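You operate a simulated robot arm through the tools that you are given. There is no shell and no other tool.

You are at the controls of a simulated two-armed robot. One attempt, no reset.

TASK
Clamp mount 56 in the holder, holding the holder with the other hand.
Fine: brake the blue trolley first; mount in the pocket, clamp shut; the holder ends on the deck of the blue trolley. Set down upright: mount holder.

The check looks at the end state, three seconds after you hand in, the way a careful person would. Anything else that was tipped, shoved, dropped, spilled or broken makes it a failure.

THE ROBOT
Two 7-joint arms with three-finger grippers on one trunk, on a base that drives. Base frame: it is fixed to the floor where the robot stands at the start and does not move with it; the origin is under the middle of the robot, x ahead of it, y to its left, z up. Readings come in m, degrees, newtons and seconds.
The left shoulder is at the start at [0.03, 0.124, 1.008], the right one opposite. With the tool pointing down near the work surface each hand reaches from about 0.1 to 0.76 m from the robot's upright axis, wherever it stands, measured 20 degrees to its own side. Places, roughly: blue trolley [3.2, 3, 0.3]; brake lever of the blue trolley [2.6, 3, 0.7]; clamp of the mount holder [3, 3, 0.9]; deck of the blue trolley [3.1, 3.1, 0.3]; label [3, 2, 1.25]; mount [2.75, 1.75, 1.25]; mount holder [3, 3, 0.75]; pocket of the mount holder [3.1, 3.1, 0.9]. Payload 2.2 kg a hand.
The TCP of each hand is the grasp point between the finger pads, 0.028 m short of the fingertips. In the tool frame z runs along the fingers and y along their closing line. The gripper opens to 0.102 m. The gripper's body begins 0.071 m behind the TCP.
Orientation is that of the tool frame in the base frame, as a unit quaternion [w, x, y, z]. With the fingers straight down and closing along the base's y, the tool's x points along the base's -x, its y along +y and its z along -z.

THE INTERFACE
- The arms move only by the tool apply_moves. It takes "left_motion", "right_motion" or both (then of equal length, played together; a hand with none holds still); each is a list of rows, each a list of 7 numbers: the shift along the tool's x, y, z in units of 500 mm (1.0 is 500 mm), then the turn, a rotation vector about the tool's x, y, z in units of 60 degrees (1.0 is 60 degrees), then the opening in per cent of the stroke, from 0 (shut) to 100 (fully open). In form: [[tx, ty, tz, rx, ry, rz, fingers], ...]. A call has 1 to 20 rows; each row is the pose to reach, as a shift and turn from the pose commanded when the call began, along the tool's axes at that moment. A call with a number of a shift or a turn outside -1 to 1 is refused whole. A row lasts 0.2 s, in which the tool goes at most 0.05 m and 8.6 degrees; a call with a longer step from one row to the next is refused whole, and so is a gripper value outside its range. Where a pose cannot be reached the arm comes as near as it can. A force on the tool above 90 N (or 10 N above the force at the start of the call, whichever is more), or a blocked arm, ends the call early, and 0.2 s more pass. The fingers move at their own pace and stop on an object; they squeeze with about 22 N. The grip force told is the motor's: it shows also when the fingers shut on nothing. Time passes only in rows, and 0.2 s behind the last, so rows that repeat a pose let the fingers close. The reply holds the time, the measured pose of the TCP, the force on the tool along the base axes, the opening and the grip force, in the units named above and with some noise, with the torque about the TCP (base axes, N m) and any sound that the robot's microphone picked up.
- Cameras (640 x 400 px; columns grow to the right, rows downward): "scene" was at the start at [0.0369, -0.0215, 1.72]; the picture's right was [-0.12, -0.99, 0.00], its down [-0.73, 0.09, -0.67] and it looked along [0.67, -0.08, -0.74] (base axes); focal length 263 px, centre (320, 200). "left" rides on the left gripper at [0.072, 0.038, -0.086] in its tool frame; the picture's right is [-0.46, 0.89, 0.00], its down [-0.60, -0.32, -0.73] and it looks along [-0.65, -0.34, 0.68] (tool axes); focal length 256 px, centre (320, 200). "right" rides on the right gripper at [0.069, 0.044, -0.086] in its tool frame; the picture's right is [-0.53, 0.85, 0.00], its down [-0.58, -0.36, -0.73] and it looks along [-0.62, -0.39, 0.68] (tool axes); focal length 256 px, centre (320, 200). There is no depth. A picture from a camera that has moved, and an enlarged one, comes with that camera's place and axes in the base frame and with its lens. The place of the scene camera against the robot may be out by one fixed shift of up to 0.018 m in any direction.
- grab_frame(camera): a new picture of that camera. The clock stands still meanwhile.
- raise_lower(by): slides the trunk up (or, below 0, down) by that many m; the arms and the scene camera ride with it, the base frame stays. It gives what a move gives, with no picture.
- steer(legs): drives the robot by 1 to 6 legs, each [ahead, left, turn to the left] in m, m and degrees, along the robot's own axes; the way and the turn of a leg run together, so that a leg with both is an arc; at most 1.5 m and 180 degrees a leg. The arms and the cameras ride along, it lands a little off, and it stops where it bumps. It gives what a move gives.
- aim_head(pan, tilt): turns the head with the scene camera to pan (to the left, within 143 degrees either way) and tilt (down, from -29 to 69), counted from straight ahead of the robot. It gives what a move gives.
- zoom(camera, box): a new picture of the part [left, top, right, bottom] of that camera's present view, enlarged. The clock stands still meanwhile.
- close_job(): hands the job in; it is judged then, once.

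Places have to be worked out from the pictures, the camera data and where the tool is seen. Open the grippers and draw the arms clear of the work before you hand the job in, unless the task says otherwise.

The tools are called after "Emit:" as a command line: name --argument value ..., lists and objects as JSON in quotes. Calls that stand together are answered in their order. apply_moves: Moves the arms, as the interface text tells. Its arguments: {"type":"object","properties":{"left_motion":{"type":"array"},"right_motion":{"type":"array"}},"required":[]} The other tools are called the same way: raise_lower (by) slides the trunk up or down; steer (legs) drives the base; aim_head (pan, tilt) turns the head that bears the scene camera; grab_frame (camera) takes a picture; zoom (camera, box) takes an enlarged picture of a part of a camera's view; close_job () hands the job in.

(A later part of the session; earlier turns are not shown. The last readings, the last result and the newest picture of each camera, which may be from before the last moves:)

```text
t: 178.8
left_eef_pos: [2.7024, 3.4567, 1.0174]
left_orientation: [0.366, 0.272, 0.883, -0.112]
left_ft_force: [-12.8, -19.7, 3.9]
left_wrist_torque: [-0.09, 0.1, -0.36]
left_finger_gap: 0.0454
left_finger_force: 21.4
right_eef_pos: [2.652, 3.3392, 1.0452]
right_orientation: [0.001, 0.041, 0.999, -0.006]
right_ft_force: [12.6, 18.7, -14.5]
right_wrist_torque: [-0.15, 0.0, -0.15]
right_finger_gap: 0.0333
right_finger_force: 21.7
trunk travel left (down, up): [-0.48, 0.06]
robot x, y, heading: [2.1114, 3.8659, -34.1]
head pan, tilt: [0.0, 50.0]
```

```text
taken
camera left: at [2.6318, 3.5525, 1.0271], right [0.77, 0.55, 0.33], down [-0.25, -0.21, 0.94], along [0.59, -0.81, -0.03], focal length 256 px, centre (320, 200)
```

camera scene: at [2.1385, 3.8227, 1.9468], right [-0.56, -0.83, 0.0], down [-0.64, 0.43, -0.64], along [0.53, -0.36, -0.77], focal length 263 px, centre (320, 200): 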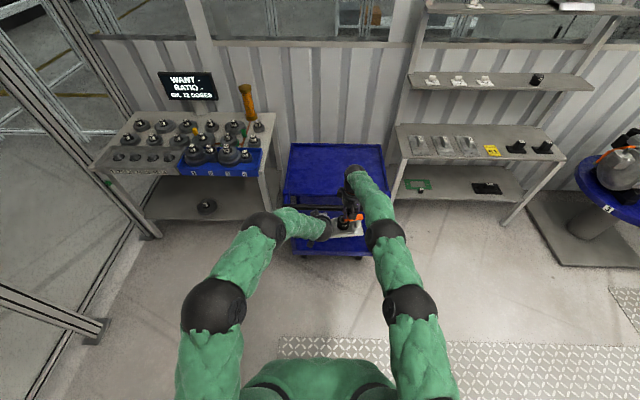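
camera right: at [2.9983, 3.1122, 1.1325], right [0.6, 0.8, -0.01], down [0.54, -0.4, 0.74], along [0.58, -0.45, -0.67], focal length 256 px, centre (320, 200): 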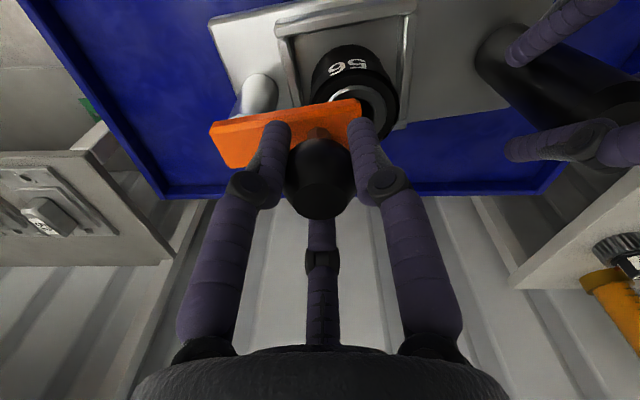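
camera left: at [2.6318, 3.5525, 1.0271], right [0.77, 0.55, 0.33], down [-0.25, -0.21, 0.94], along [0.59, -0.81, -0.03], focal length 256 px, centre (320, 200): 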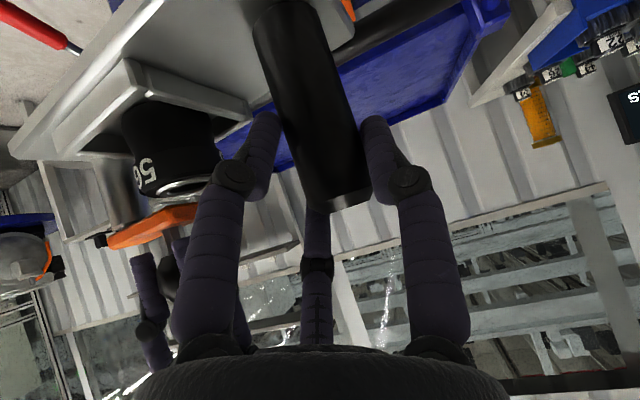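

Still held level, now between robot and trolley. I back another 8 cm for margin and then lower the trunk by 0.45 m.

Emit:
steer --legs '[[-0.08, 0, 0]]'

Emit:
raise_lower --by -0.2

Emit:
grab_frame --camera "left"

Emit:
grab_frame --camera "scene"

```text
t: 179.9
left_eef_pos: [2.6363, 3.502, 1.0186]
left_orientation: [0.366, 0.271, 0.883, -0.112]
left_ft_force: [-3.0, 1.6, -1.8]
left_wrist_torque: [0.14, 0.19, -0.18]
left_finger_gap: 0.0451
left_finger_force: 22.4
right_eef_pos: [2.5844, 3.3853, 1.0458]
right_orientation: [0.001, 0.041, 0.999, -0.007]
right_ft_force: [1.3, -1.2, -8.3]
right_wrist_torque: [-0.28, -0.09, -0.11]
right_finger_gap: 0.0332
right_finger_force: 21.8
trunk travel left (down, up): [-0.48, 0.06]
robot x, y, heading: [2.0436, 3.9076, -33.7]
head pan, tilt: [0.0, 50.0]
```

```text
t: 182.1
left_eef_pos: [2.6362, 3.5015, 0.8174]
left_orientation: [0.365, 0.272, 0.883, -0.112]
left_ft_force: [-1.9, 2.6, -3.2]
left_wrist_torque: [-0.03, 0.13, -0.13]
left_finger_gap: 0.0453
left_finger_force: 22.6
right_eef_pos: [2.5863, 3.3847, 0.8457]
right_orientation: [0.001, 0.04, 0.999, -0.006]
right_ft_force: [1.2, -2.2, -8.0]
right_wrist_torque: [-0.09, -0.01, -0.16]
right_finger_gap: 0.033
right_finger_force: 22.3
trunk travel left (down, up): [-0.28, 0.26]
robot x, y, heading: [2.0473, 3.9021, -33.7]
head pan, tilt: [0.0, 50.0]
```

```text
taken
camera left: at [2.5659, 3.5968, 0.8272], right [0.77, 0.55, 0.33], down [-0.25, -0.21, 0.94], along [0.59, -0.81, -0.03], focal length 256 px, centre (320, 200)
```

left: 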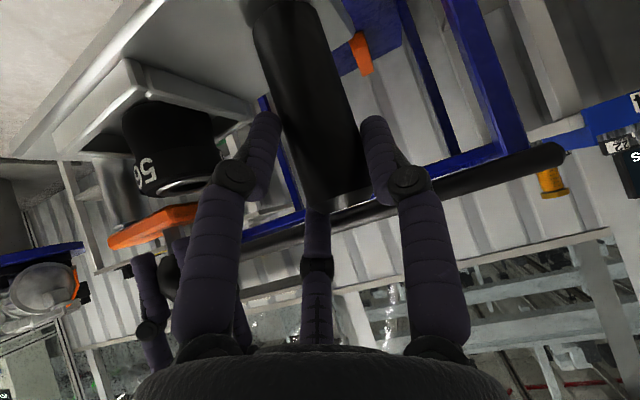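

```text
taken
camera scene: at [2.0728, 3.8671, 1.747], right [-0.56, -0.83, 0.0], down [-0.64, 0.43, -0.64], along [0.53, -0.36, -0.77], focal length 263 px, centre (320, 200)
```

scene: 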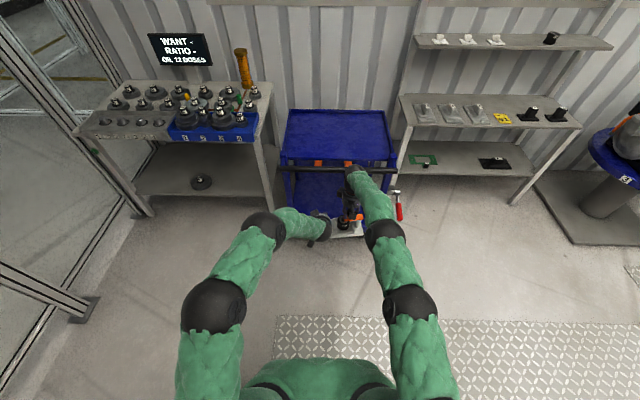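

All well. I lower the trunk another 0.27 m.

Emit:
raise_lower --by -0.27

Emit:
grab_frame --camera "left"

Emit:
grab_frame --camera "scene"

Emit:
grab_frame --camera "right"

```text
t: 184.8
left_eef_pos: [2.636, 3.5015, 0.5476]
left_orientation: [0.366, 0.272, 0.883, -0.112]
left_ft_force: [-1.4, 2.3, -2.5]
left_wrist_torque: [-0.03, 0.14, -0.13]
left_finger_gap: 0.0454
left_finger_force: 22.2
right_eef_pos: [2.5847, 3.3852, 0.5756]
right_orientation: [0.001, 0.042, 0.999, -0.005]
right_ft_force: [1.2, -2.1, -8.4]
right_wrist_torque: [0.0, -0.09, -0.14]
right_finger_gap: 0.0333
right_finger_force: 22.0
trunk travel left (down, up): [-0.01, 0.53]
robot x, y, heading: [2.0447, 3.908, -34.0]
head pan, tilt: [0.0, 50.0]
```

```text
taken
camera left: at [2.5657, 3.597, 0.5571], right [0.77, 0.55, 0.33], down [-0.25, -0.21, 0.94], along [0.59, -0.81, -0.03], focal length 256 px, centre (320, 200)
```

left: 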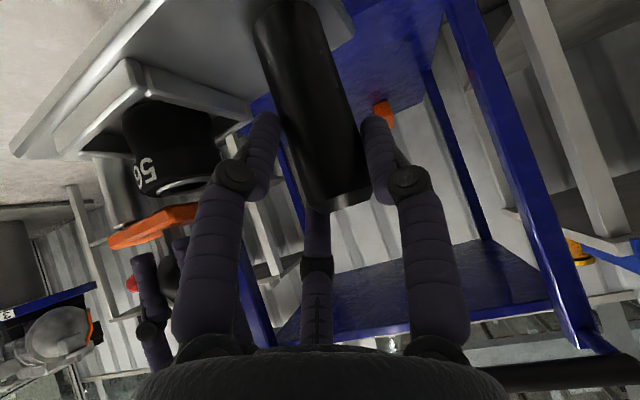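

```text
taken
camera scene: at [2.0726, 3.8672, 1.477], right [-0.56, -0.83, 0.0], down [-0.64, 0.43, -0.64], along [0.53, -0.36, -0.77], focal length 263 px, centre (320, 200)
```

scene: 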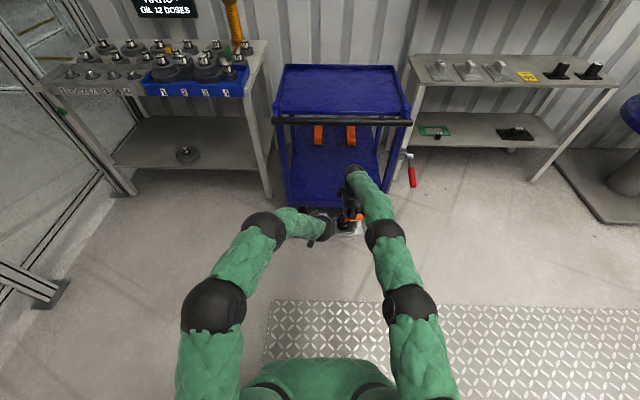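

```text
taken
camera right: at [2.5194, 3.435, 0.6614], right [0.6, 0.8, -0.01], down [0.54, -0.4, 0.74], along [0.58, -0.45, -0.68], focal length 256 px, centre (320, 200)
```

right: 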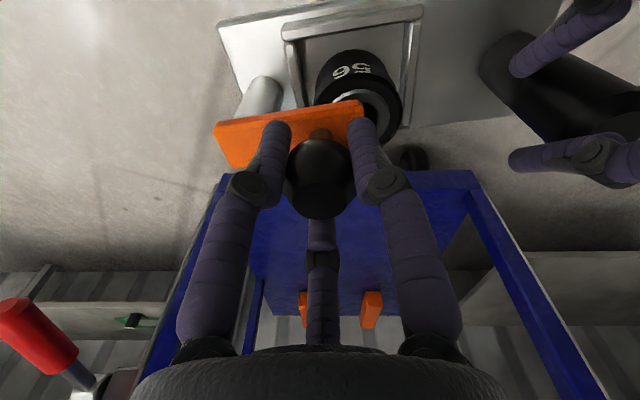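

Everything's level and the deck window is straight ahead. Now both arms lower 0.15 m and draw in 6 cm together, keeping the holder level.

Emit:
apply_moves --left_motion '[[0.05, 0, 0.021, 0, 0, 0, 0], [0.099, 0, 0.043, 0, 0, 0, 0], [0.149, 0, 0.064, 0, 0, 0, 0], [0.198, 0, 0.085, 0, 0, 0, 0], [0.248, 0, 0.107, 0, 0, 0, 0], [0.297, 0, 0.128, 0, 0, 0, 0]]' --right_motion '[[0.0175, 0.0103, 0.05, 0, 0, 0, 0], [0.035, 0.0207, 0.1, 0, 0, 0, 0], [0.0525, 0.031, 0.15, 0, 0, 0, 0], [0.07, 0.0413, 0.2, 0, 0, 0, 0], [0.0875, 0.0517, 0.25, 0, 0, 0, 0], [0.105, 0.062, 0.3, 0, 0, 0, 0]]'

Emit:
grab_frame --camera "left"

Emit:
grab_frame --camera "scene"

Emit:
grab_frame --camera "right"

```text
t: 186.2
left_eef_pos: [2.5867, 3.5356, 0.3974]
left_orientation: [0.365, 0.273, 0.883, -0.113]
left_ft_force: [-1.0, -2.7, -6.5]
left_wrist_torque: [0.13, 0.12, -0.02]
left_finger_gap: 0.0453
left_finger_force: 22.1
right_eef_pos: [2.5366, 3.4179, 0.4245]
right_orientation: [0.001, 0.041, 0.999, -0.006]
right_ft_force: [2.5, 1.9, -3.1]
right_wrist_torque: [0.43, -0.25, -0.13]
right_finger_gap: 0.0334
right_finger_force: 21.9
trunk travel left (down, up): [-0.01, 0.53]
robot x, y, heading: [2.0416, 3.9069, -33.9]
head pan, tilt: [0.0, 50.0]
```

```text
taken
camera left: at [2.5162, 3.6306, 0.4067], right [0.77, 0.55, 0.33], down [-0.25, -0.21, 0.94], along [0.58, -0.81, -0.03], focal length 256 px, centre (320, 200)
```

left: 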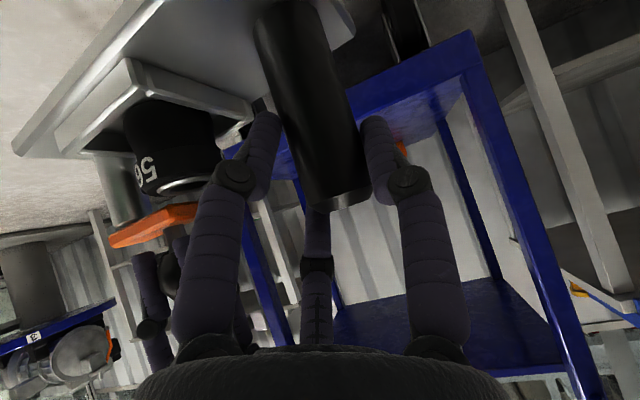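

```text
taken
camera scene: at [2.0727, 3.867, 1.4768], right [-0.56, -0.83, 0.0], down [-0.64, 0.43, -0.64], along [0.53, -0.36, -0.77], focal length 263 px, centre (320, 200)
```

scene: 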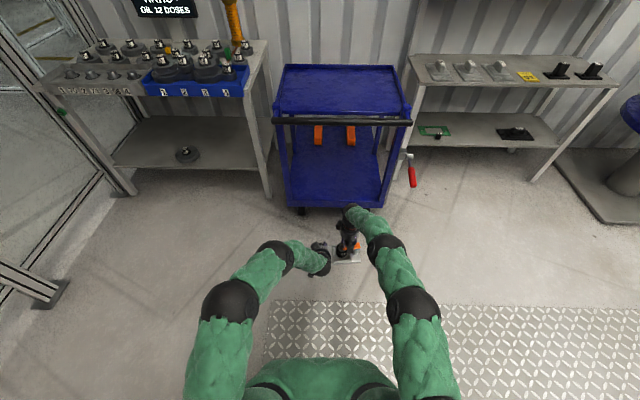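

```text
taken
camera right: at [2.4701, 3.4679, 0.5102], right [0.6, 0.8, -0.01], down [0.54, -0.4, 0.74], along [0.59, -0.45, -0.68], focal length 256 px, centre (320, 200)
```

right: 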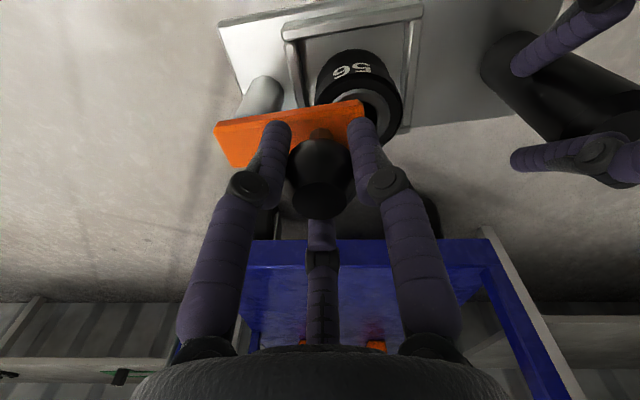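

The deck's top edge sights at u≈0.54 m, z≈0.263, and the holder's underside is at about 0.305. I drive in the first 0.3 m, slightly left, and check clearances.

Emit:
steer --legs '[[0.3, 0.03, 0]]'

Emit:
grab_frame --camera "scene"

Emit:
grab_frame --camera "left"

Emit:
grab_frame --camera "right"

```text
t: 188.2
left_eef_pos: [2.8541, 3.3934, 0.3962]
left_orientation: [0.366, 0.271, 0.883, -0.112]
left_ft_force: [-4.6, -3.1, -5.6]
left_wrist_torque: [0.2, 0.15, -0.32]
left_finger_gap: 0.0451
left_finger_force: 22.9
right_eef_pos: [2.8015, 3.2766, 0.4246]
right_orientation: [0.001, 0.039, 0.999, -0.006]
right_ft_force: [3.7, 1.7, -6.6]
right_wrist_torque: [0.1, -0.24, -0.08]
right_finger_gap: 0.0331
right_finger_force: 22.2
trunk travel left (down, up): [-0.01, 0.53]
robot x, y, heading: [2.3101, 3.7632, -33.8]
head pan, tilt: [0.0, 50.0]
```

```text
taken
camera scene: at [2.339, 3.7246, 1.4768], right [-0.56, -0.83, 0.0], down [-0.64, 0.43, -0.64], along [0.53, -0.36, -0.77], focal length 263 px, centre (320, 200)
```

scene: 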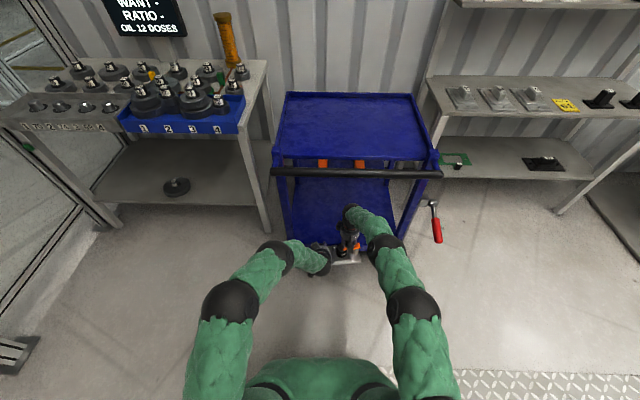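

```text
taken
camera left: at [2.7831, 3.4892, 0.407], right [0.77, 0.55, 0.33], down [-0.25, -0.21, 0.94], along [0.59, -0.81, -0.03], focal length 256 px, centre (320, 200)
```

left: 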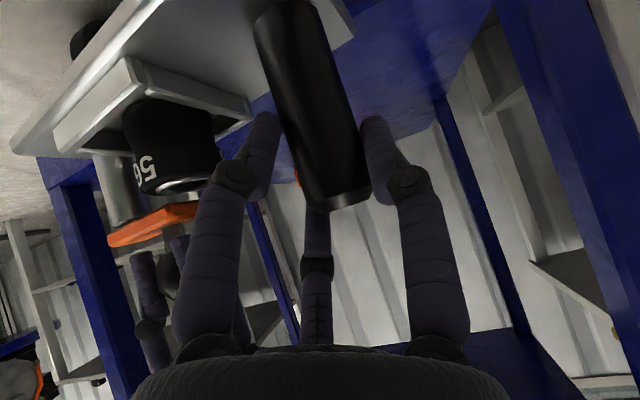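

```text
taken
camera right: at [2.7368, 3.3267, 0.51], right [0.6, 0.8, -0.01], down [0.55, -0.4, 0.74], along [0.59, -0.45, -0.68], focal length 256 px, centre (320, 200)
```

right: 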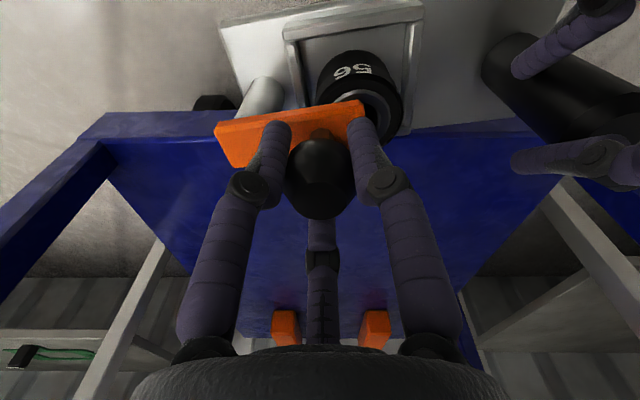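

Entering well: holder above the deck edge, posts clear on both sides. I zoom in to judge the height of the arms' middle joints against the push-handle before going on.

Emit:
zoom --camera "scene" --box '[230, 150, 450, 290]'

Emit:
aim_head --pan 45 --tilt 50

Emit:
grab_frame --camera "scene"

Emit:
aim_head --pan -45 --tilt 50

Emit:
grab_frame --camera "scene"

```text
2.86 times, centred on (340, 220) of scene
camera zoom: at [2.339, 3.7246, 1.4768], right [-0.56, -0.83, 0.0], down [-0.64, 0.43, -0.64], along [0.53, -0.36, -0.77], focal length 752 px, centre (263, 143)
```

zoom: 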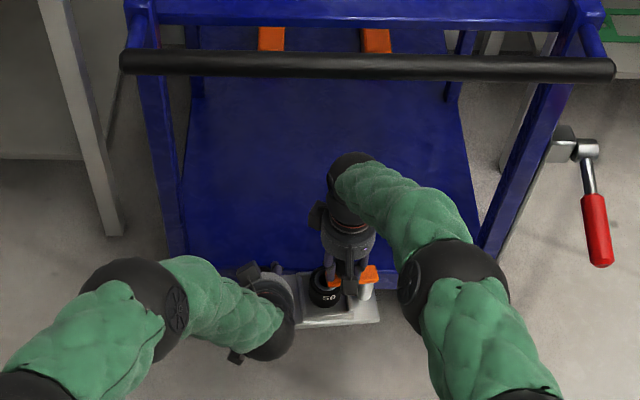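

```text
t: 189.4
left_eef_pos: [2.8532, 3.3942, 0.3972]
left_orientation: [0.365, 0.271, 0.884, -0.112]
left_ft_force: [-1.8, 2.5, -2.0]
left_wrist_torque: [-0.05, 0.23, -0.19]
left_finger_gap: 0.0452
left_finger_force: 22.3
right_eef_pos: [2.8015, 3.2769, 0.4245]
right_orientation: [0.001, 0.04, 0.999, -0.007]
right_ft_force: [0.5, -3.2, -9.2]
right_wrist_torque: [-0.14, -0.08, -0.16]
right_finger_gap: 0.0335
right_finger_force: 21.6
trunk travel left (down, up): [-0.01, 0.53]
robot x, y, heading: [2.3118, 3.7625, -33.7]
head pan, tilt: [45.0, 50.0]
```

```text
taken
camera scene: at [2.3505, 3.7825, 1.4769], right [0.19, -0.98, 0.0], down [-0.75, -0.15, -0.64], along [0.63, 0.12, -0.77], focal length 263 px, centre (320, 200)
```

scene: 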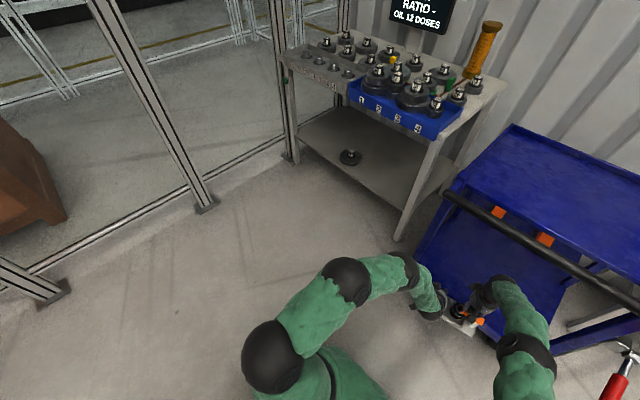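

```text
t: 191.0
left_eef_pos: [2.8539, 3.3942, 0.3981]
left_orientation: [0.365, 0.27, 0.884, -0.111]
left_ft_force: [-2.1, 2.5, -2.5]
left_wrist_torque: [-0.04, 0.16, -0.05]
left_finger_gap: 0.0451
left_finger_force: 22.0
right_eef_pos: [2.8025, 3.2766, 0.424]
right_orientation: [0.0, 0.041, 0.999, -0.005]
right_ft_force: [1.0, -1.0, -7.9]
right_wrist_torque: [-0.01, -0.08, -0.13]
right_finger_gap: 0.0332
right_finger_force: 22.6
trunk travel left (down, up): [-0.01, 0.53]
robot x, y, heading: [2.3088, 3.764, -33.8]
head pan, tilt: [-45.0, 50.0]
```

```text
taken
camera scene: at [2.2899, 3.6921, 1.4769], right [-0.98, -0.19, 0.0], down [-0.15, 0.75, -0.64], along [0.12, -0.63, -0.77], focal length 263 px, centre (320, 200)
```

scene: 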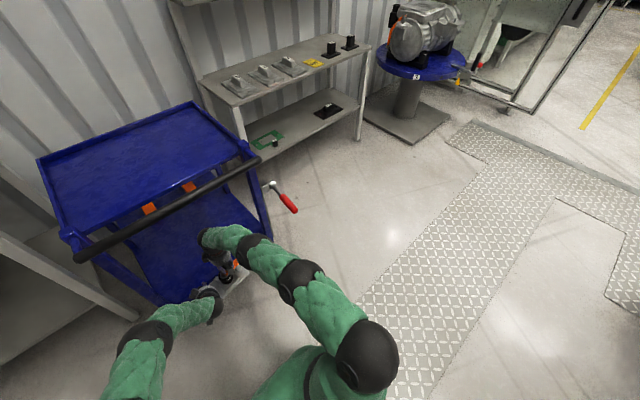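

The middle joints are at about z≈0.79, too close to the push-handle's height to pass under it safely, so I'll stop the base short and extend the arms instead. I drive 0.13 m more and look.

Emit:
aim_head --pan 0 --tilt 50

Emit:
steer --legs '[[0.13, 0, 0]]'

Emit:
grab_frame --camera "scene"

Emit:
grab_frame --camera "right"

Emit:
grab_frame --camera "left"

```text
t: 192.1
left_eef_pos: [2.8535, 3.3937, 0.3978]
left_orientation: [0.366, 0.27, 0.884, -0.111]
left_ft_force: [-0.7, 1.6, -2.9]
left_wrist_torque: [-0.08, 0.19, -0.11]
left_finger_gap: 0.0454
left_finger_force: 21.9
right_eef_pos: [2.8022, 3.2762, 0.4246]
right_orientation: [0.0, 0.041, 0.999, -0.005]
right_ft_force: [1.3, -1.4, -8.4]
right_wrist_torque: [-0.01, -0.08, -0.13]
right_finger_gap: 0.0334
right_finger_force: 22.0
trunk travel left (down, up): [-0.01, 0.53]
robot x, y, heading: [2.3097, 3.7613, -33.8]
head pan, tilt: [0.0, 50.0]
```

```text
t: 193.4
left_eef_pos: [2.9616, 3.3216, 0.3974]
left_orientation: [0.365, 0.271, 0.884, -0.112]
left_ft_force: [-0.9, 1.6, -2.7]
left_wrist_torque: [-0.09, 0.16, -0.11]
left_finger_gap: 0.0453
left_finger_force: 21.7
right_eef_pos: [2.9106, 3.2051, 0.4241]
right_orientation: [0.001, 0.04, 0.999, -0.005]
right_ft_force: [1.6, -2.1, -8.9]
right_wrist_torque: [-0.03, -0.09, -0.15]
right_finger_gap: 0.0333
right_finger_force: 22.1
trunk travel left (down, up): [-0.01, 0.53]
robot x, y, heading: [2.4176, 3.6889, -34.0]
head pan, tilt: [0.0, 50.0]
```

```text
taken
camera scene: at [2.447, 3.6523, 1.4768], right [-0.56, -0.83, 0.0], down [-0.64, 0.43, -0.64], along [0.53, -0.36, -0.77], focal length 263 px, centre (320, 200)
```

scene: 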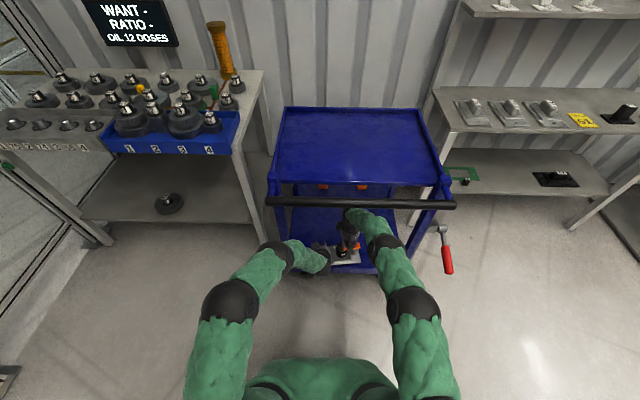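

```text
taken
camera right: at [2.8449, 3.2549, 0.5097], right [0.6, 0.8, -0.01], down [0.55, -0.4, 0.74], along [0.59, -0.45, -0.68], focal length 256 px, centre (320, 200)
```

right: 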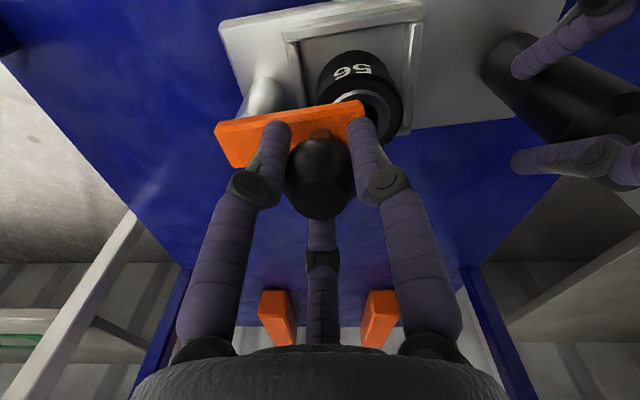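

```text
taken
camera left: at [2.891, 3.4175, 0.4068], right [0.77, 0.55, 0.33], down [-0.25, -0.21, 0.94], along [0.59, -0.81, -0.03], focal length 256 px, centre (320, 200)
```

left: 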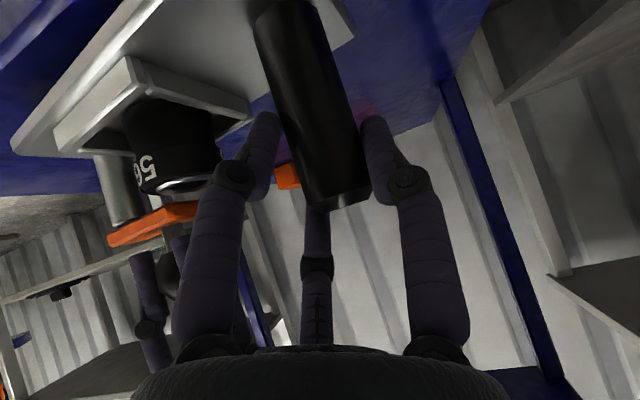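

The holder is over the deck, and there's still a visible gap between the arm joints and the push-handle. I extend both arms 4 cm forward and check again.

Emit:
apply_moves --left_motion '[[-0.019, 0, 0.019, 0, 0, 0, 0], [-0.038, 0, 0.038, 0, 0, 0, 0], [-0.0567, 0, 0.0565, 0, 0, 0, 0]]' --right_motion '[[-0.0233, -0.013, 0, 0, 0, 0, 0], [-0.0466, -0.026, 0, 0, 0, 0, 0], [-0.0698, -0.039, 0, 0, 0, 0, 0]]'

Emit:
zoom --camera "scene" --box '[230, 150, 450, 290]'

Emit:
grab_frame --camera "right"

```text
t: 194.2
left_eef_pos: [2.995, 3.3, 0.3984]
left_orientation: [0.365, 0.271, 0.883, -0.112]
left_ft_force: [-0.9, 6.7, -1.0]
left_wrist_torque: [0.04, 0.32, -0.24]
left_finger_gap: 0.0449
left_finger_force: 21.9
right_eef_pos: [2.9302, 3.1909, 0.4241]
right_orientation: [0.0, 0.04, 0.999, -0.006]
right_ft_force: [0.3, -6.5, -10.4]
right_wrist_torque: [-0.48, -0.04, -0.27]
right_finger_gap: 0.0334
right_finger_force: 21.9
right hand out of reach, approached as far as the arm can: row 2, 3
trunk travel left (down, up): [-0.01, 0.53]
robot x, y, heading: [2.4205, 3.6932, -33.7]
head pan, tilt: [0.0, 50.0]
```

```text
2.86 times, centred on (340, 220) of scene
camera zoom: at [2.4469, 3.6524, 1.4769], right [-0.56, -0.83, 0.0], down [-0.64, 0.43, -0.64], along [0.53, -0.36, -0.77], focal length 752 px, centre (263, 143)
```

zoom: 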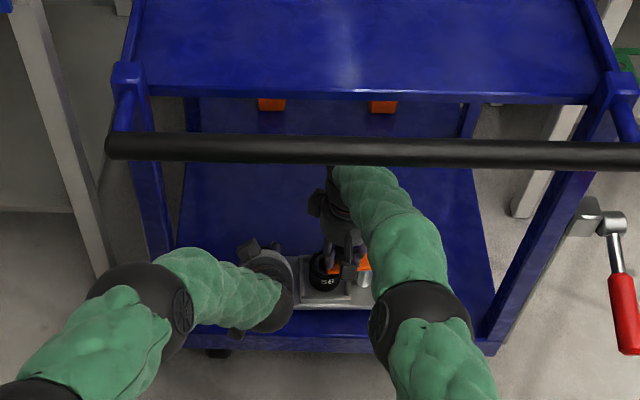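

```text
taken
camera right: at [2.8642, 3.242, 0.5113], right [0.6, 0.8, -0.01], down [0.55, -0.4, 0.74], along [0.58, -0.45, -0.68], focal length 256 px, centre (320, 200)
```

right: 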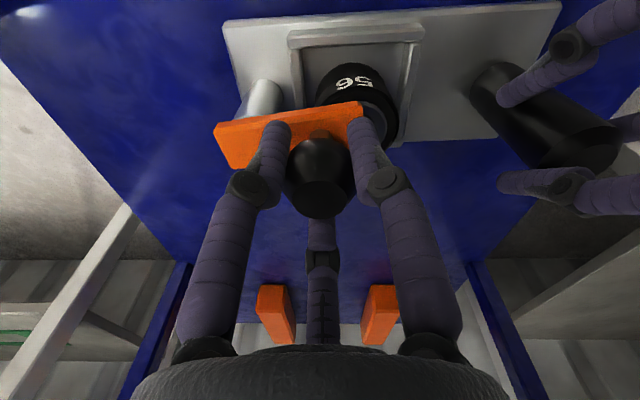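

The right arm reached its limit after 2.4 cm, so the holder yawed slightly. I bring the left hand back 1.6 cm to restore its alignment, then use the base for the rest, as the joints still have image clearance to the push-handle.

Emit:
apply_moves --left_motion '[[0.0115, 0, -0.0115, 0, 0, 0, 0], [0.0227, 0, -0.0226, 0, 0, 0, 0], [0.0227, 0, -0.0226, 0, 0, 0, 0]]'

Emit:
steer --legs '[[0.06, 0, 0]]'

Emit:
zoom --camera "scene" --box '[230, 150, 450, 290]'

Emit:
grab_frame --camera "right"

Emit:
grab_frame --camera "left"

```text
t: 195.0
left_eef_pos: [2.981, 3.3096, 0.3973]
left_orientation: [0.365, 0.271, 0.884, -0.112]
left_ft_force: [1.7, 2.2, -2.1]
left_wrist_torque: [-0.1, 0.14, 0.21]
left_finger_gap: 0.0448
left_finger_force: 21.7
right_eef_pos: [2.9287, 3.1923, 0.4244]
right_orientation: [0.0, 0.04, 0.999, -0.006]
right_ft_force: [-1.0, -3.1, -8.2]
right_wrist_torque: [-0.02, 0.02, -0.2]
right_finger_gap: 0.0331
right_finger_force: 22.4
trunk travel left (down, up): [-0.01, 0.53]
robot x, y, heading: [2.4172, 3.6942, -33.7]
head pan, tilt: [0.0, 50.0]
```

```text
t: 196.0
left_eef_pos: [3.0324, 3.2745, 0.3979]
left_orientation: [0.364, 0.27, 0.884, -0.111]
left_ft_force: [-1.2, 3.9, 0.7]
left_wrist_torque: [-0.22, 0.18, -0.05]
left_finger_gap: 0.0447
left_finger_force: 21.9
right_eef_pos: [2.9811, 3.1595, 0.425]
right_orientation: [-0.001, 0.04, 0.999, -0.005]
right_ft_force: [0.2, -2.9, -11.3]
right_wrist_torque: [-0.2, 0.1, -0.14]
right_finger_gap: 0.0333
right_finger_force: 22.1
trunk travel left (down, up): [-0.01, 0.53]
robot x, y, heading: [2.4662, 3.6542, -33.7]
head pan, tilt: [0.0, 50.0]
```

```text
2.86 times, centred on (340, 220) of scene
camera zoom: at [2.4975, 3.6185, 1.4768], right [-0.56, -0.83, 0.0], down [-0.64, 0.43, -0.64], along [0.53, -0.36, -0.77], focal length 752 px, centre (263, 143)
```

zoom: 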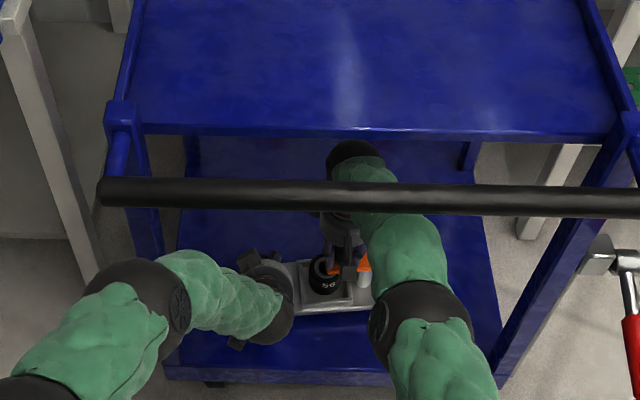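

```text
taken
camera right: at [2.9146, 3.2086, 0.5109], right [0.6, 0.8, -0.01], down [0.55, -0.4, 0.74], along [0.58, -0.45, -0.68], focal length 256 px, centre (320, 200)
```

right: 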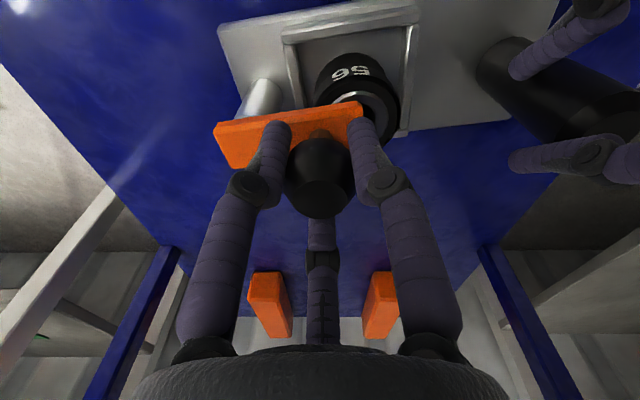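

```text
taken
camera left: at [2.9612, 3.3706, 0.4067], right [0.77, 0.55, 0.33], down [-0.25, -0.21, 0.94], along [0.59, -0.81, -0.03], focal length 256 px, centre (320, 200)
```

left: 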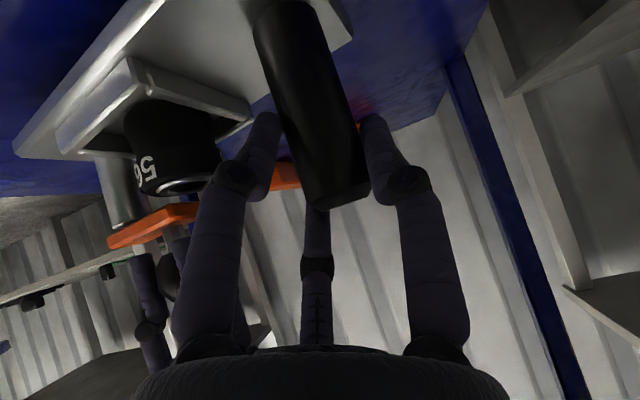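

The holder is now ~0.11 m inside the deck edge. To give the right arm room for lowering, I drive 3 cm more, then lower both hands 4 cm while drawing back 3 cm.

Emit:
steer --legs '[[0.03, 0, 0]]'

Emit:
apply_moves --left_motion '[[0.0177, 0, 0.0035, 0, 0, 0, 0], [0.0353, 0, 0.007, 0, 0, 0, 0], [0.053, 0, 0.0105, 0, 0, 0, 0], [0.0706, 0, 0.0141, 0, 0, 0, 0]]' --right_motion '[[0.0131, 0.0073, 0.0175, 0, 0, 0, 0], [0.0262, 0.0146, 0.035, 0, 0, 0, 0], [0.0393, 0.0219, 0.0525, 0, 0, 0, 0], [0.0524, 0.0292, 0.07, 0, 0, 0, 0]]'

Emit:
zoom --camera "scene" --box '[230, 150, 450, 290]'

Emit:
grab_frame --camera "left"

Emit:
grab_frame --camera "right"

```text
t: 196.8
left_eef_pos: [3.0558, 3.2598, 0.3964]
left_orientation: [0.364, 0.272, 0.883, -0.113]
left_ft_force: [-0.1, 3.1, -2.6]
left_wrist_torque: [0.0, 0.32, -0.21]
left_finger_gap: 0.0447
left_finger_force: 21.6
right_eef_pos: [3.0048, 3.1419, 0.4249]
right_orientation: [-0.001, 0.04, 0.999, -0.007]
right_ft_force: [0.4, -2.5, -9.0]
right_wrist_torque: [-0.13, -0.23, -0.09]
right_finger_gap: 0.0332
right_finger_force: 22.2
trunk travel left (down, up): [-0.01, 0.53]
robot x, y, heading: [2.494, 3.6434, -33.6]
head pan, tilt: [0.0, 50.0]
```

```text
t: 197.8
left_eef_pos: [3.042, 3.2682, 0.3721]
left_orientation: [0.37, 0.27, 0.882, -0.113]
left_ft_force: [-6.7, 3.1, 18.8]
left_wrist_torque: [0.16, 0.76, -0.23]
left_finger_gap: 0.0449
left_finger_force: 21.7
right_eef_pos: [2.981, 3.1564, 0.3947]
right_orientation: [0.006, 0.04, 0.999, -0.01]
right_ft_force: [11.5, -5.0, 7.0]
right_wrist_torque: [0.08, 0.06, 0.08]
right_finger_gap: 0.0332
right_finger_force: 22.5
trunk travel left (down, up): [-0.01, 0.53]
robot x, y, heading: [2.4957, 3.6425, -33.8]
head pan, tilt: [0.0, 50.0]
```

```text
2.86 times, centred on (340, 220) of scene
camera zoom: at [2.5194, 3.6046, 1.4776], right [-0.56, -0.83, 0.0], down [-0.64, 0.43, -0.64], along [0.54, -0.36, -0.77], focal length 752 px, centre (263, 143)
```

zoom: 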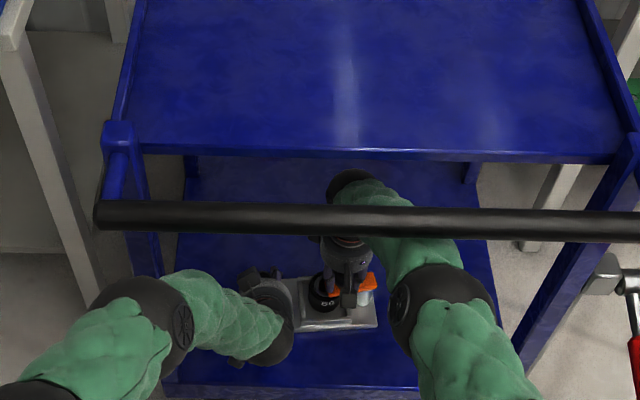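

```text
taken
camera left: at [2.9714, 3.3639, 0.3815], right [0.77, 0.55, 0.33], down [-0.26, -0.21, 0.94], along [0.59, -0.81, -0.02], focal length 256 px, centre (320, 200)
```

left: 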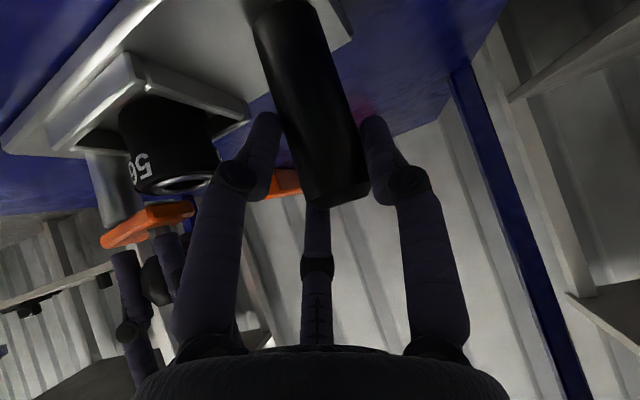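

```text
taken
camera right: at [2.9158, 3.2066, 0.4807], right [0.6, 0.8, -0.01], down [0.54, -0.4, 0.74], along [0.59, -0.45, -0.67], focal length 256 px, centre (320, 200)
```

right: 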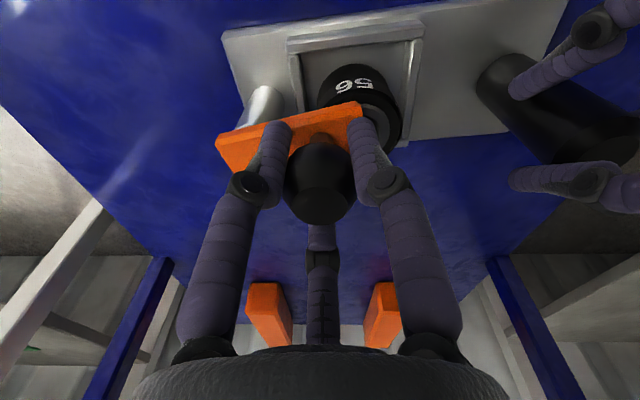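

Contact: the holder stands on the deck (left +19 N, right +7 N). The bar seems to have swung open a few degrees, so with the left still holding I move the knob forward again ~1 cm.

Emit:
apply_moves --right_motion '[[-0.006, -0.0033, -0.003, 0, 0, 0, 0], [-0.012, -0.0066, -0.006, 0, 0, 0, 0], [-0.018, -0.01, -0.006, 0, 0, 0, 0], [-0.024, -0.0133, -0.006, 0, 0, 0, 0]]'

Emit:
grab_frame --camera "right"

```text
t: 198.8
left_eef_pos: [3.0414, 3.2705, 0.371]
left_orientation: [0.367, 0.27, 0.883, -0.112]
left_ft_force: [7.6, 0.7, 19.4]
left_wrist_torque: [0.26, 0.03, 0.0]
left_finger_gap: 0.0449
left_finger_force: 21.5
right_eef_pos: [2.9891, 3.1531, 0.3909]
right_orientation: [-0.002, 0.039, 0.999, -0.004]
right_ft_force: [0.1, 0.6, -5.0]
right_wrist_torque: [0.02, 0.36, -0.34]
right_finger_gap: 0.0329
right_finger_force: 22.0
trunk travel left (down, up): [-0.01, 0.53]
robot x, y, heading: [2.4948, 3.64, -34.0]
head pan, tilt: [0.0, 50.0]
```

```text
taken
camera right: at [2.9236, 3.2031, 0.4774], right [0.6, 0.8, -0.01], down [0.55, -0.4, 0.73], along [0.58, -0.44, -0.68], focal length 256 px, centre (320, 200)
```

right: 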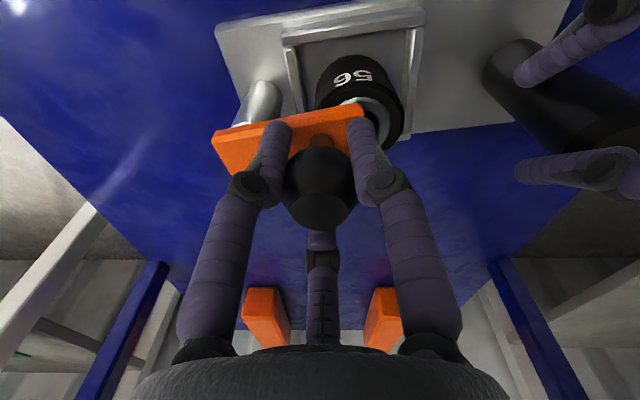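

The bar looks parallel to the plate again. I release the knob with the right hand and raise it 10 cm.

Emit:
apply_moves --right_motion '[[0, 0, 0, 0, 0, 0, 40], [0, 0, 0, 0, 0, 0, 70], [0, 0, 0, 0, 0, 0, 75], [0, 0, -0.07, 0, 0, 0, 75], [0, 0, -0.14, 0, 0, 0, 75], [0, 0, -0.2, 0, 0, 0, 75]]'

Emit:
grab_frame --camera "right"

Emit:
grab_frame --camera "left"

Emit:
zoom --camera "scene" --box '[270, 200, 398, 280]'

```text
t: 200.3
left_eef_pos: [3.0299, 3.2715, 0.3646]
left_orientation: [0.359, 0.273, 0.886, -0.11]
left_ft_force: [0.4, 6.5, -7.6]
left_wrist_torque: [-0.5, 0.2, -0.68]
left_finger_gap: 0.0472
left_finger_force: 21.7
right_eef_pos: [2.9152, 3.2366, 0.3741]
right_orientation: [-0.088, 0.016, 0.995, 0.055]
right_ft_force: [-2.7, -5.9, 0.7]
right_wrist_torque: [0.48, -0.25, -0.28]
right_finger_gap: 0.0763
right_finger_force: 0.0
trunk travel left (down, up): [-0.01, 0.53]
robot x, y, heading: [2.49, 3.6417, -34.1]
head pan, tilt: [0.0, 50.0]
stopped in row 6 (right hand): the arm was blocked; the commanded pose is now the measured one
```

```text
taken
camera right: at [2.8631, 3.2722, 0.4755], right [0.56, 0.83, -0.01], down [0.68, -0.46, 0.58], along [0.48, -0.33, -0.82], focal length 256 px, centre (320, 200)
```

right: 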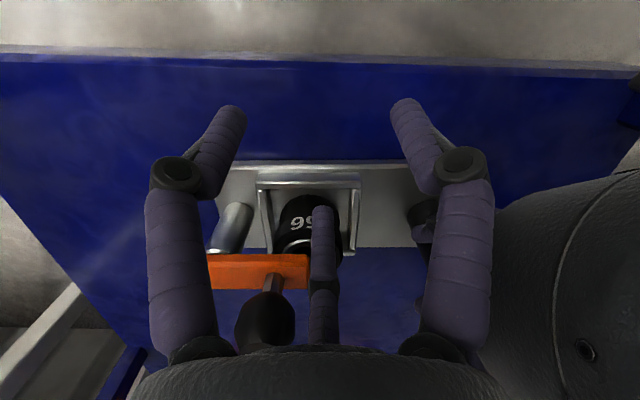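

```text
taken
camera left: at [2.9596, 3.3664, 0.3745], right [0.78, 0.54, 0.32], down [-0.24, -0.22, 0.95], along [0.58, -0.81, -0.04], focal length 256 px, centre (320, 200)
```

left: 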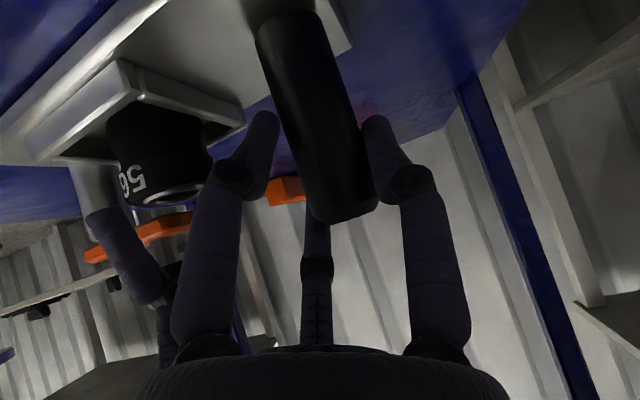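

```text
5.00 times, centred on (334, 240) of scene
camera zoom: at [2.5177, 3.5994, 1.4785], right [-0.56, -0.83, 0.0], down [-0.63, 0.43, -0.64], along [0.53, -0.36, -0.77], focal length 1317 px, centre (250, 0)
```

zoom: 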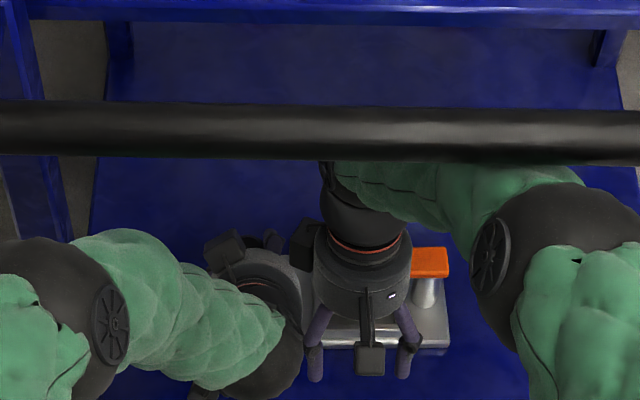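

Lifting made the right forearm meet the push-handle from below and the hand was pushed back; the holder itself still stands with the clamp shut. I draw the right hand straight back out toward me, level.

Emit:
apply_moves --right_motion '[[0.04, 0.026, 0.01, 0, 0, 0, 75], [0.08, 0.052, 0.02, 0, 0, 0, 75], [0.12, 0.079, 0.031, 0, 0, 0, 75]]'

Emit:
grab_frame --camera "right"

Emit:
grab_frame --camera "scene"

Emit:
grab_frame --camera "left"

```text
t: 200.7
left_eef_pos: [3.0179, 3.2835, 0.3502]
left_orientation: [0.346, 0.277, 0.89, -0.106]
left_ft_force: [2.5, 5.6, -18.5]
left_wrist_torque: [0.4, -0.48, -0.3]
left_finger_gap: 0.0508
left_finger_force: 21.9
right_eef_pos: [2.8992, 3.2504, 0.366]
right_orientation: [-0.088, 0.021, 0.995, 0.053]
right_ft_force: [-2.4, -5.8, 6.7]
right_wrist_torque: [0.67, -0.65, -0.25]
right_finger_gap: 0.0768
right_finger_force: 0.0
trunk travel left (down, up): [-0.01, 0.53]
robot x, y, heading: [2.4916, 3.6428, -34.2]
head pan, tilt: [0.0, 50.0]
stopped in row 1 (right hand): the force on the tool passed its limit at 100 N (the readings are from after the stop); the commanded pose is now the measured one
```

```text
taken
camera right: at [2.8475, 3.2875, 0.4667], right [0.57, 0.82, -0.01], down [0.67, -0.46, 0.58], along [0.47, -0.33, -0.82], focal length 256 px, centre (320, 200)
```

right: 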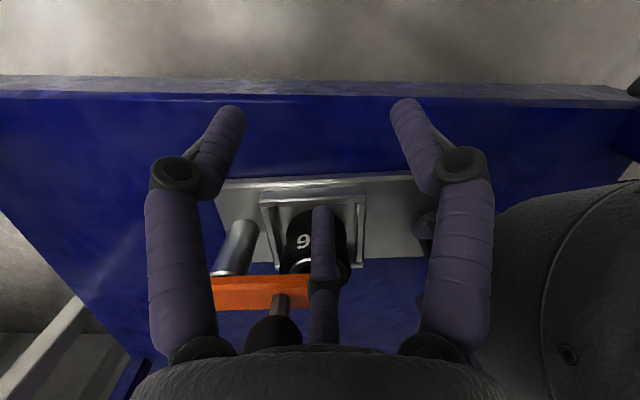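

```text
taken
camera scene: at [2.5185, 3.604, 1.4781], right [-0.56, -0.83, 0.0], down [-0.64, 0.43, -0.64], along [0.53, -0.36, -0.77], focal length 263 px, centre (320, 200)
```

scene: 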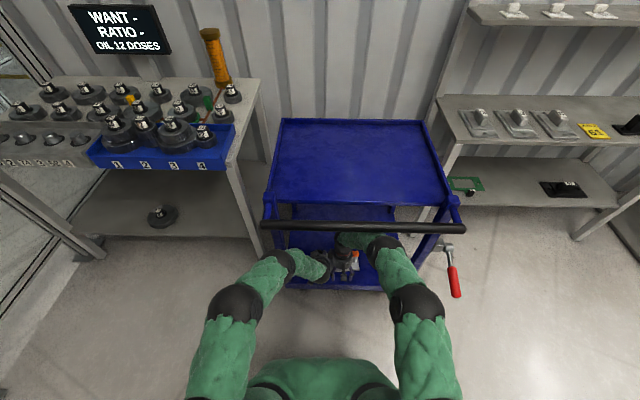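

```text
taken
camera left: at [2.9481, 3.3801, 0.3648], right [0.78, 0.54, 0.32], down [-0.22, -0.24, 0.95], along [0.58, -0.81, -0.07], focal length 256 px, centre (320, 200)
```

left: 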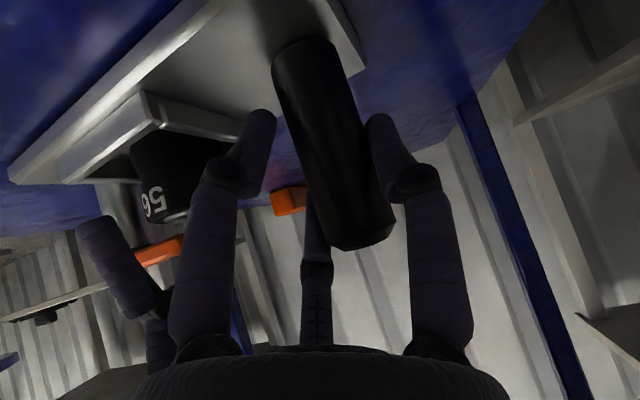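

The two hands are touching each other there. I move the right hand to the right (away from the left) in small steps.

Emit:
apply_moves --right_motion '[[0.018, -0.028, 0, 0, 0, 0, 75], [0.036, -0.057, 0, 0, 0, 0, 75], [0.053, -0.085, 0, 0, 0, 0, 75]]'

Emit:
grab_frame --camera "right"

Emit:
grab_frame --camera "left"

Emit:
zoom --camera "scene" --box '[240, 200, 460, 340]'

```text
t: 201.5
left_eef_pos: [3.0218, 3.2843, 0.3537]
left_orientation: [0.35, 0.275, 0.889, -0.109]
left_ft_force: [0.0, -0.1, -11.4]
left_wrist_torque: [0.92, -0.37, -0.03]
left_finger_gap: 0.0505
left_finger_force: 22.5
right_eef_pos: [2.8687, 3.2158, 0.3627]
right_orientation: [-0.089, 0.019, 0.994, 0.053]
right_ft_force: [-0.3, -0.6, -1.1]
right_wrist_torque: [0.0, 0.03, -0.03]
right_finger_gap: 0.0766
right_finger_force: 0.0
trunk travel left (down, up): [-0.01, 0.53]
robot x, y, heading: [2.4869, 3.6442, -34.0]
head pan, tilt: [0.0, 50.0]
```

```text
taken
camera right: at [2.8181, 3.2517, 0.4648], right [0.56, 0.83, -0.01], down [0.68, -0.46, 0.57], along [0.47, -0.33, -0.82], focal length 256 px, centre (320, 200)
```

right: 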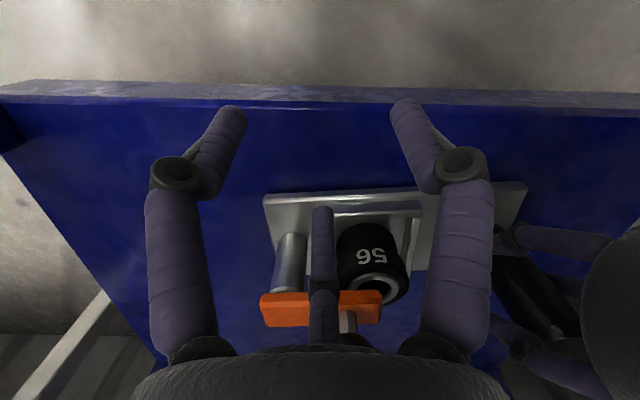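

```text
taken
camera left: at [2.9516, 3.3787, 0.3667], right [0.78, 0.54, 0.32], down [-0.23, -0.23, 0.95], along [0.58, -0.81, -0.06], focal length 256 px, centre (320, 200)
```

left: 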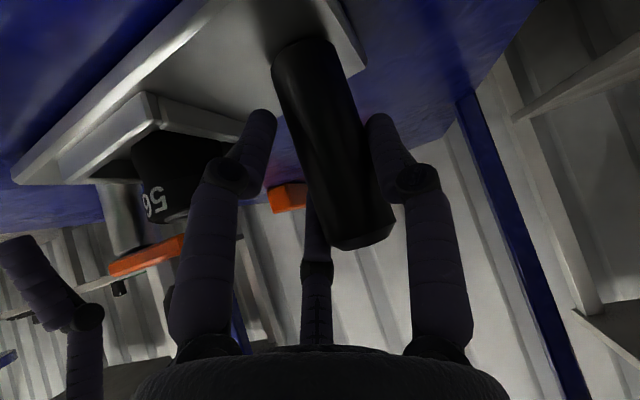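

```text
2.86 times, centred on (350, 270) of scene
camera zoom: at [2.5189, 3.6085, 1.4767], right [-0.56, -0.83, 0.0], down [-0.64, 0.43, -0.64], along [0.53, -0.36, -0.77], focal length 752 px, centre (234, 0)
```

zoom: 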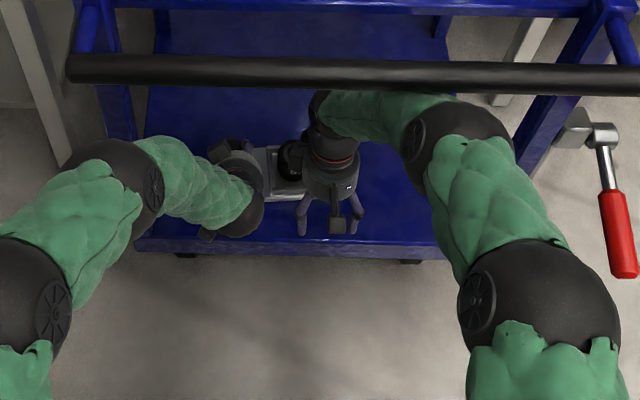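

The right hand is free now. The left is just loading the handle upward by about 11 N, so I ease it down 8 mm, open it, and pull it straight back.

Emit:
apply_moves --left_motion '[[0.006, 0, 0.006, 0, 0, 0, 0], [0.0115, 0, 0.0115, 0, 0, 0, 0], [0.0115, 0, 0.0115, 0, 0, 0, 0]]'

Emit:
grab_frame --camera "left"

```text
t: 202.3
left_eef_pos: [3.0249, 3.2793, 0.3485]
left_orientation: [0.353, 0.274, 0.888, -0.108]
left_ft_force: [-7.9, 3.0, 18.3]
left_wrist_torque: [0.76, -0.84, 0.03]
left_finger_gap: 0.051
left_finger_force: 21.9
right_eef_pos: [2.8696, 3.2147, 0.3626]
right_orientation: [-0.09, 0.019, 0.994, 0.053]
right_ft_force: [0.4, 0.9, -0.2]
right_wrist_torque: [-0.01, 0.01, 0.0]
right_finger_gap: 0.0768
right_finger_force: 0.0
trunk travel left (down, up): [-0.01, 0.53]
robot x, y, heading: [2.4887, 3.6452, -34.0]
head pan, tilt: [0.0, 50.0]
```

```text
taken
camera left: at [2.9538, 3.3762, 0.3615], right [0.78, 0.54, 0.32], down [-0.23, -0.23, 0.95], along [0.58, -0.81, -0.05], focal length 256 px, centre (320, 200)
```

left: 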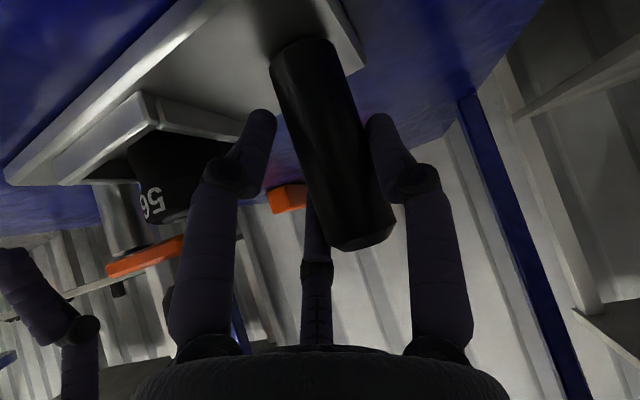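

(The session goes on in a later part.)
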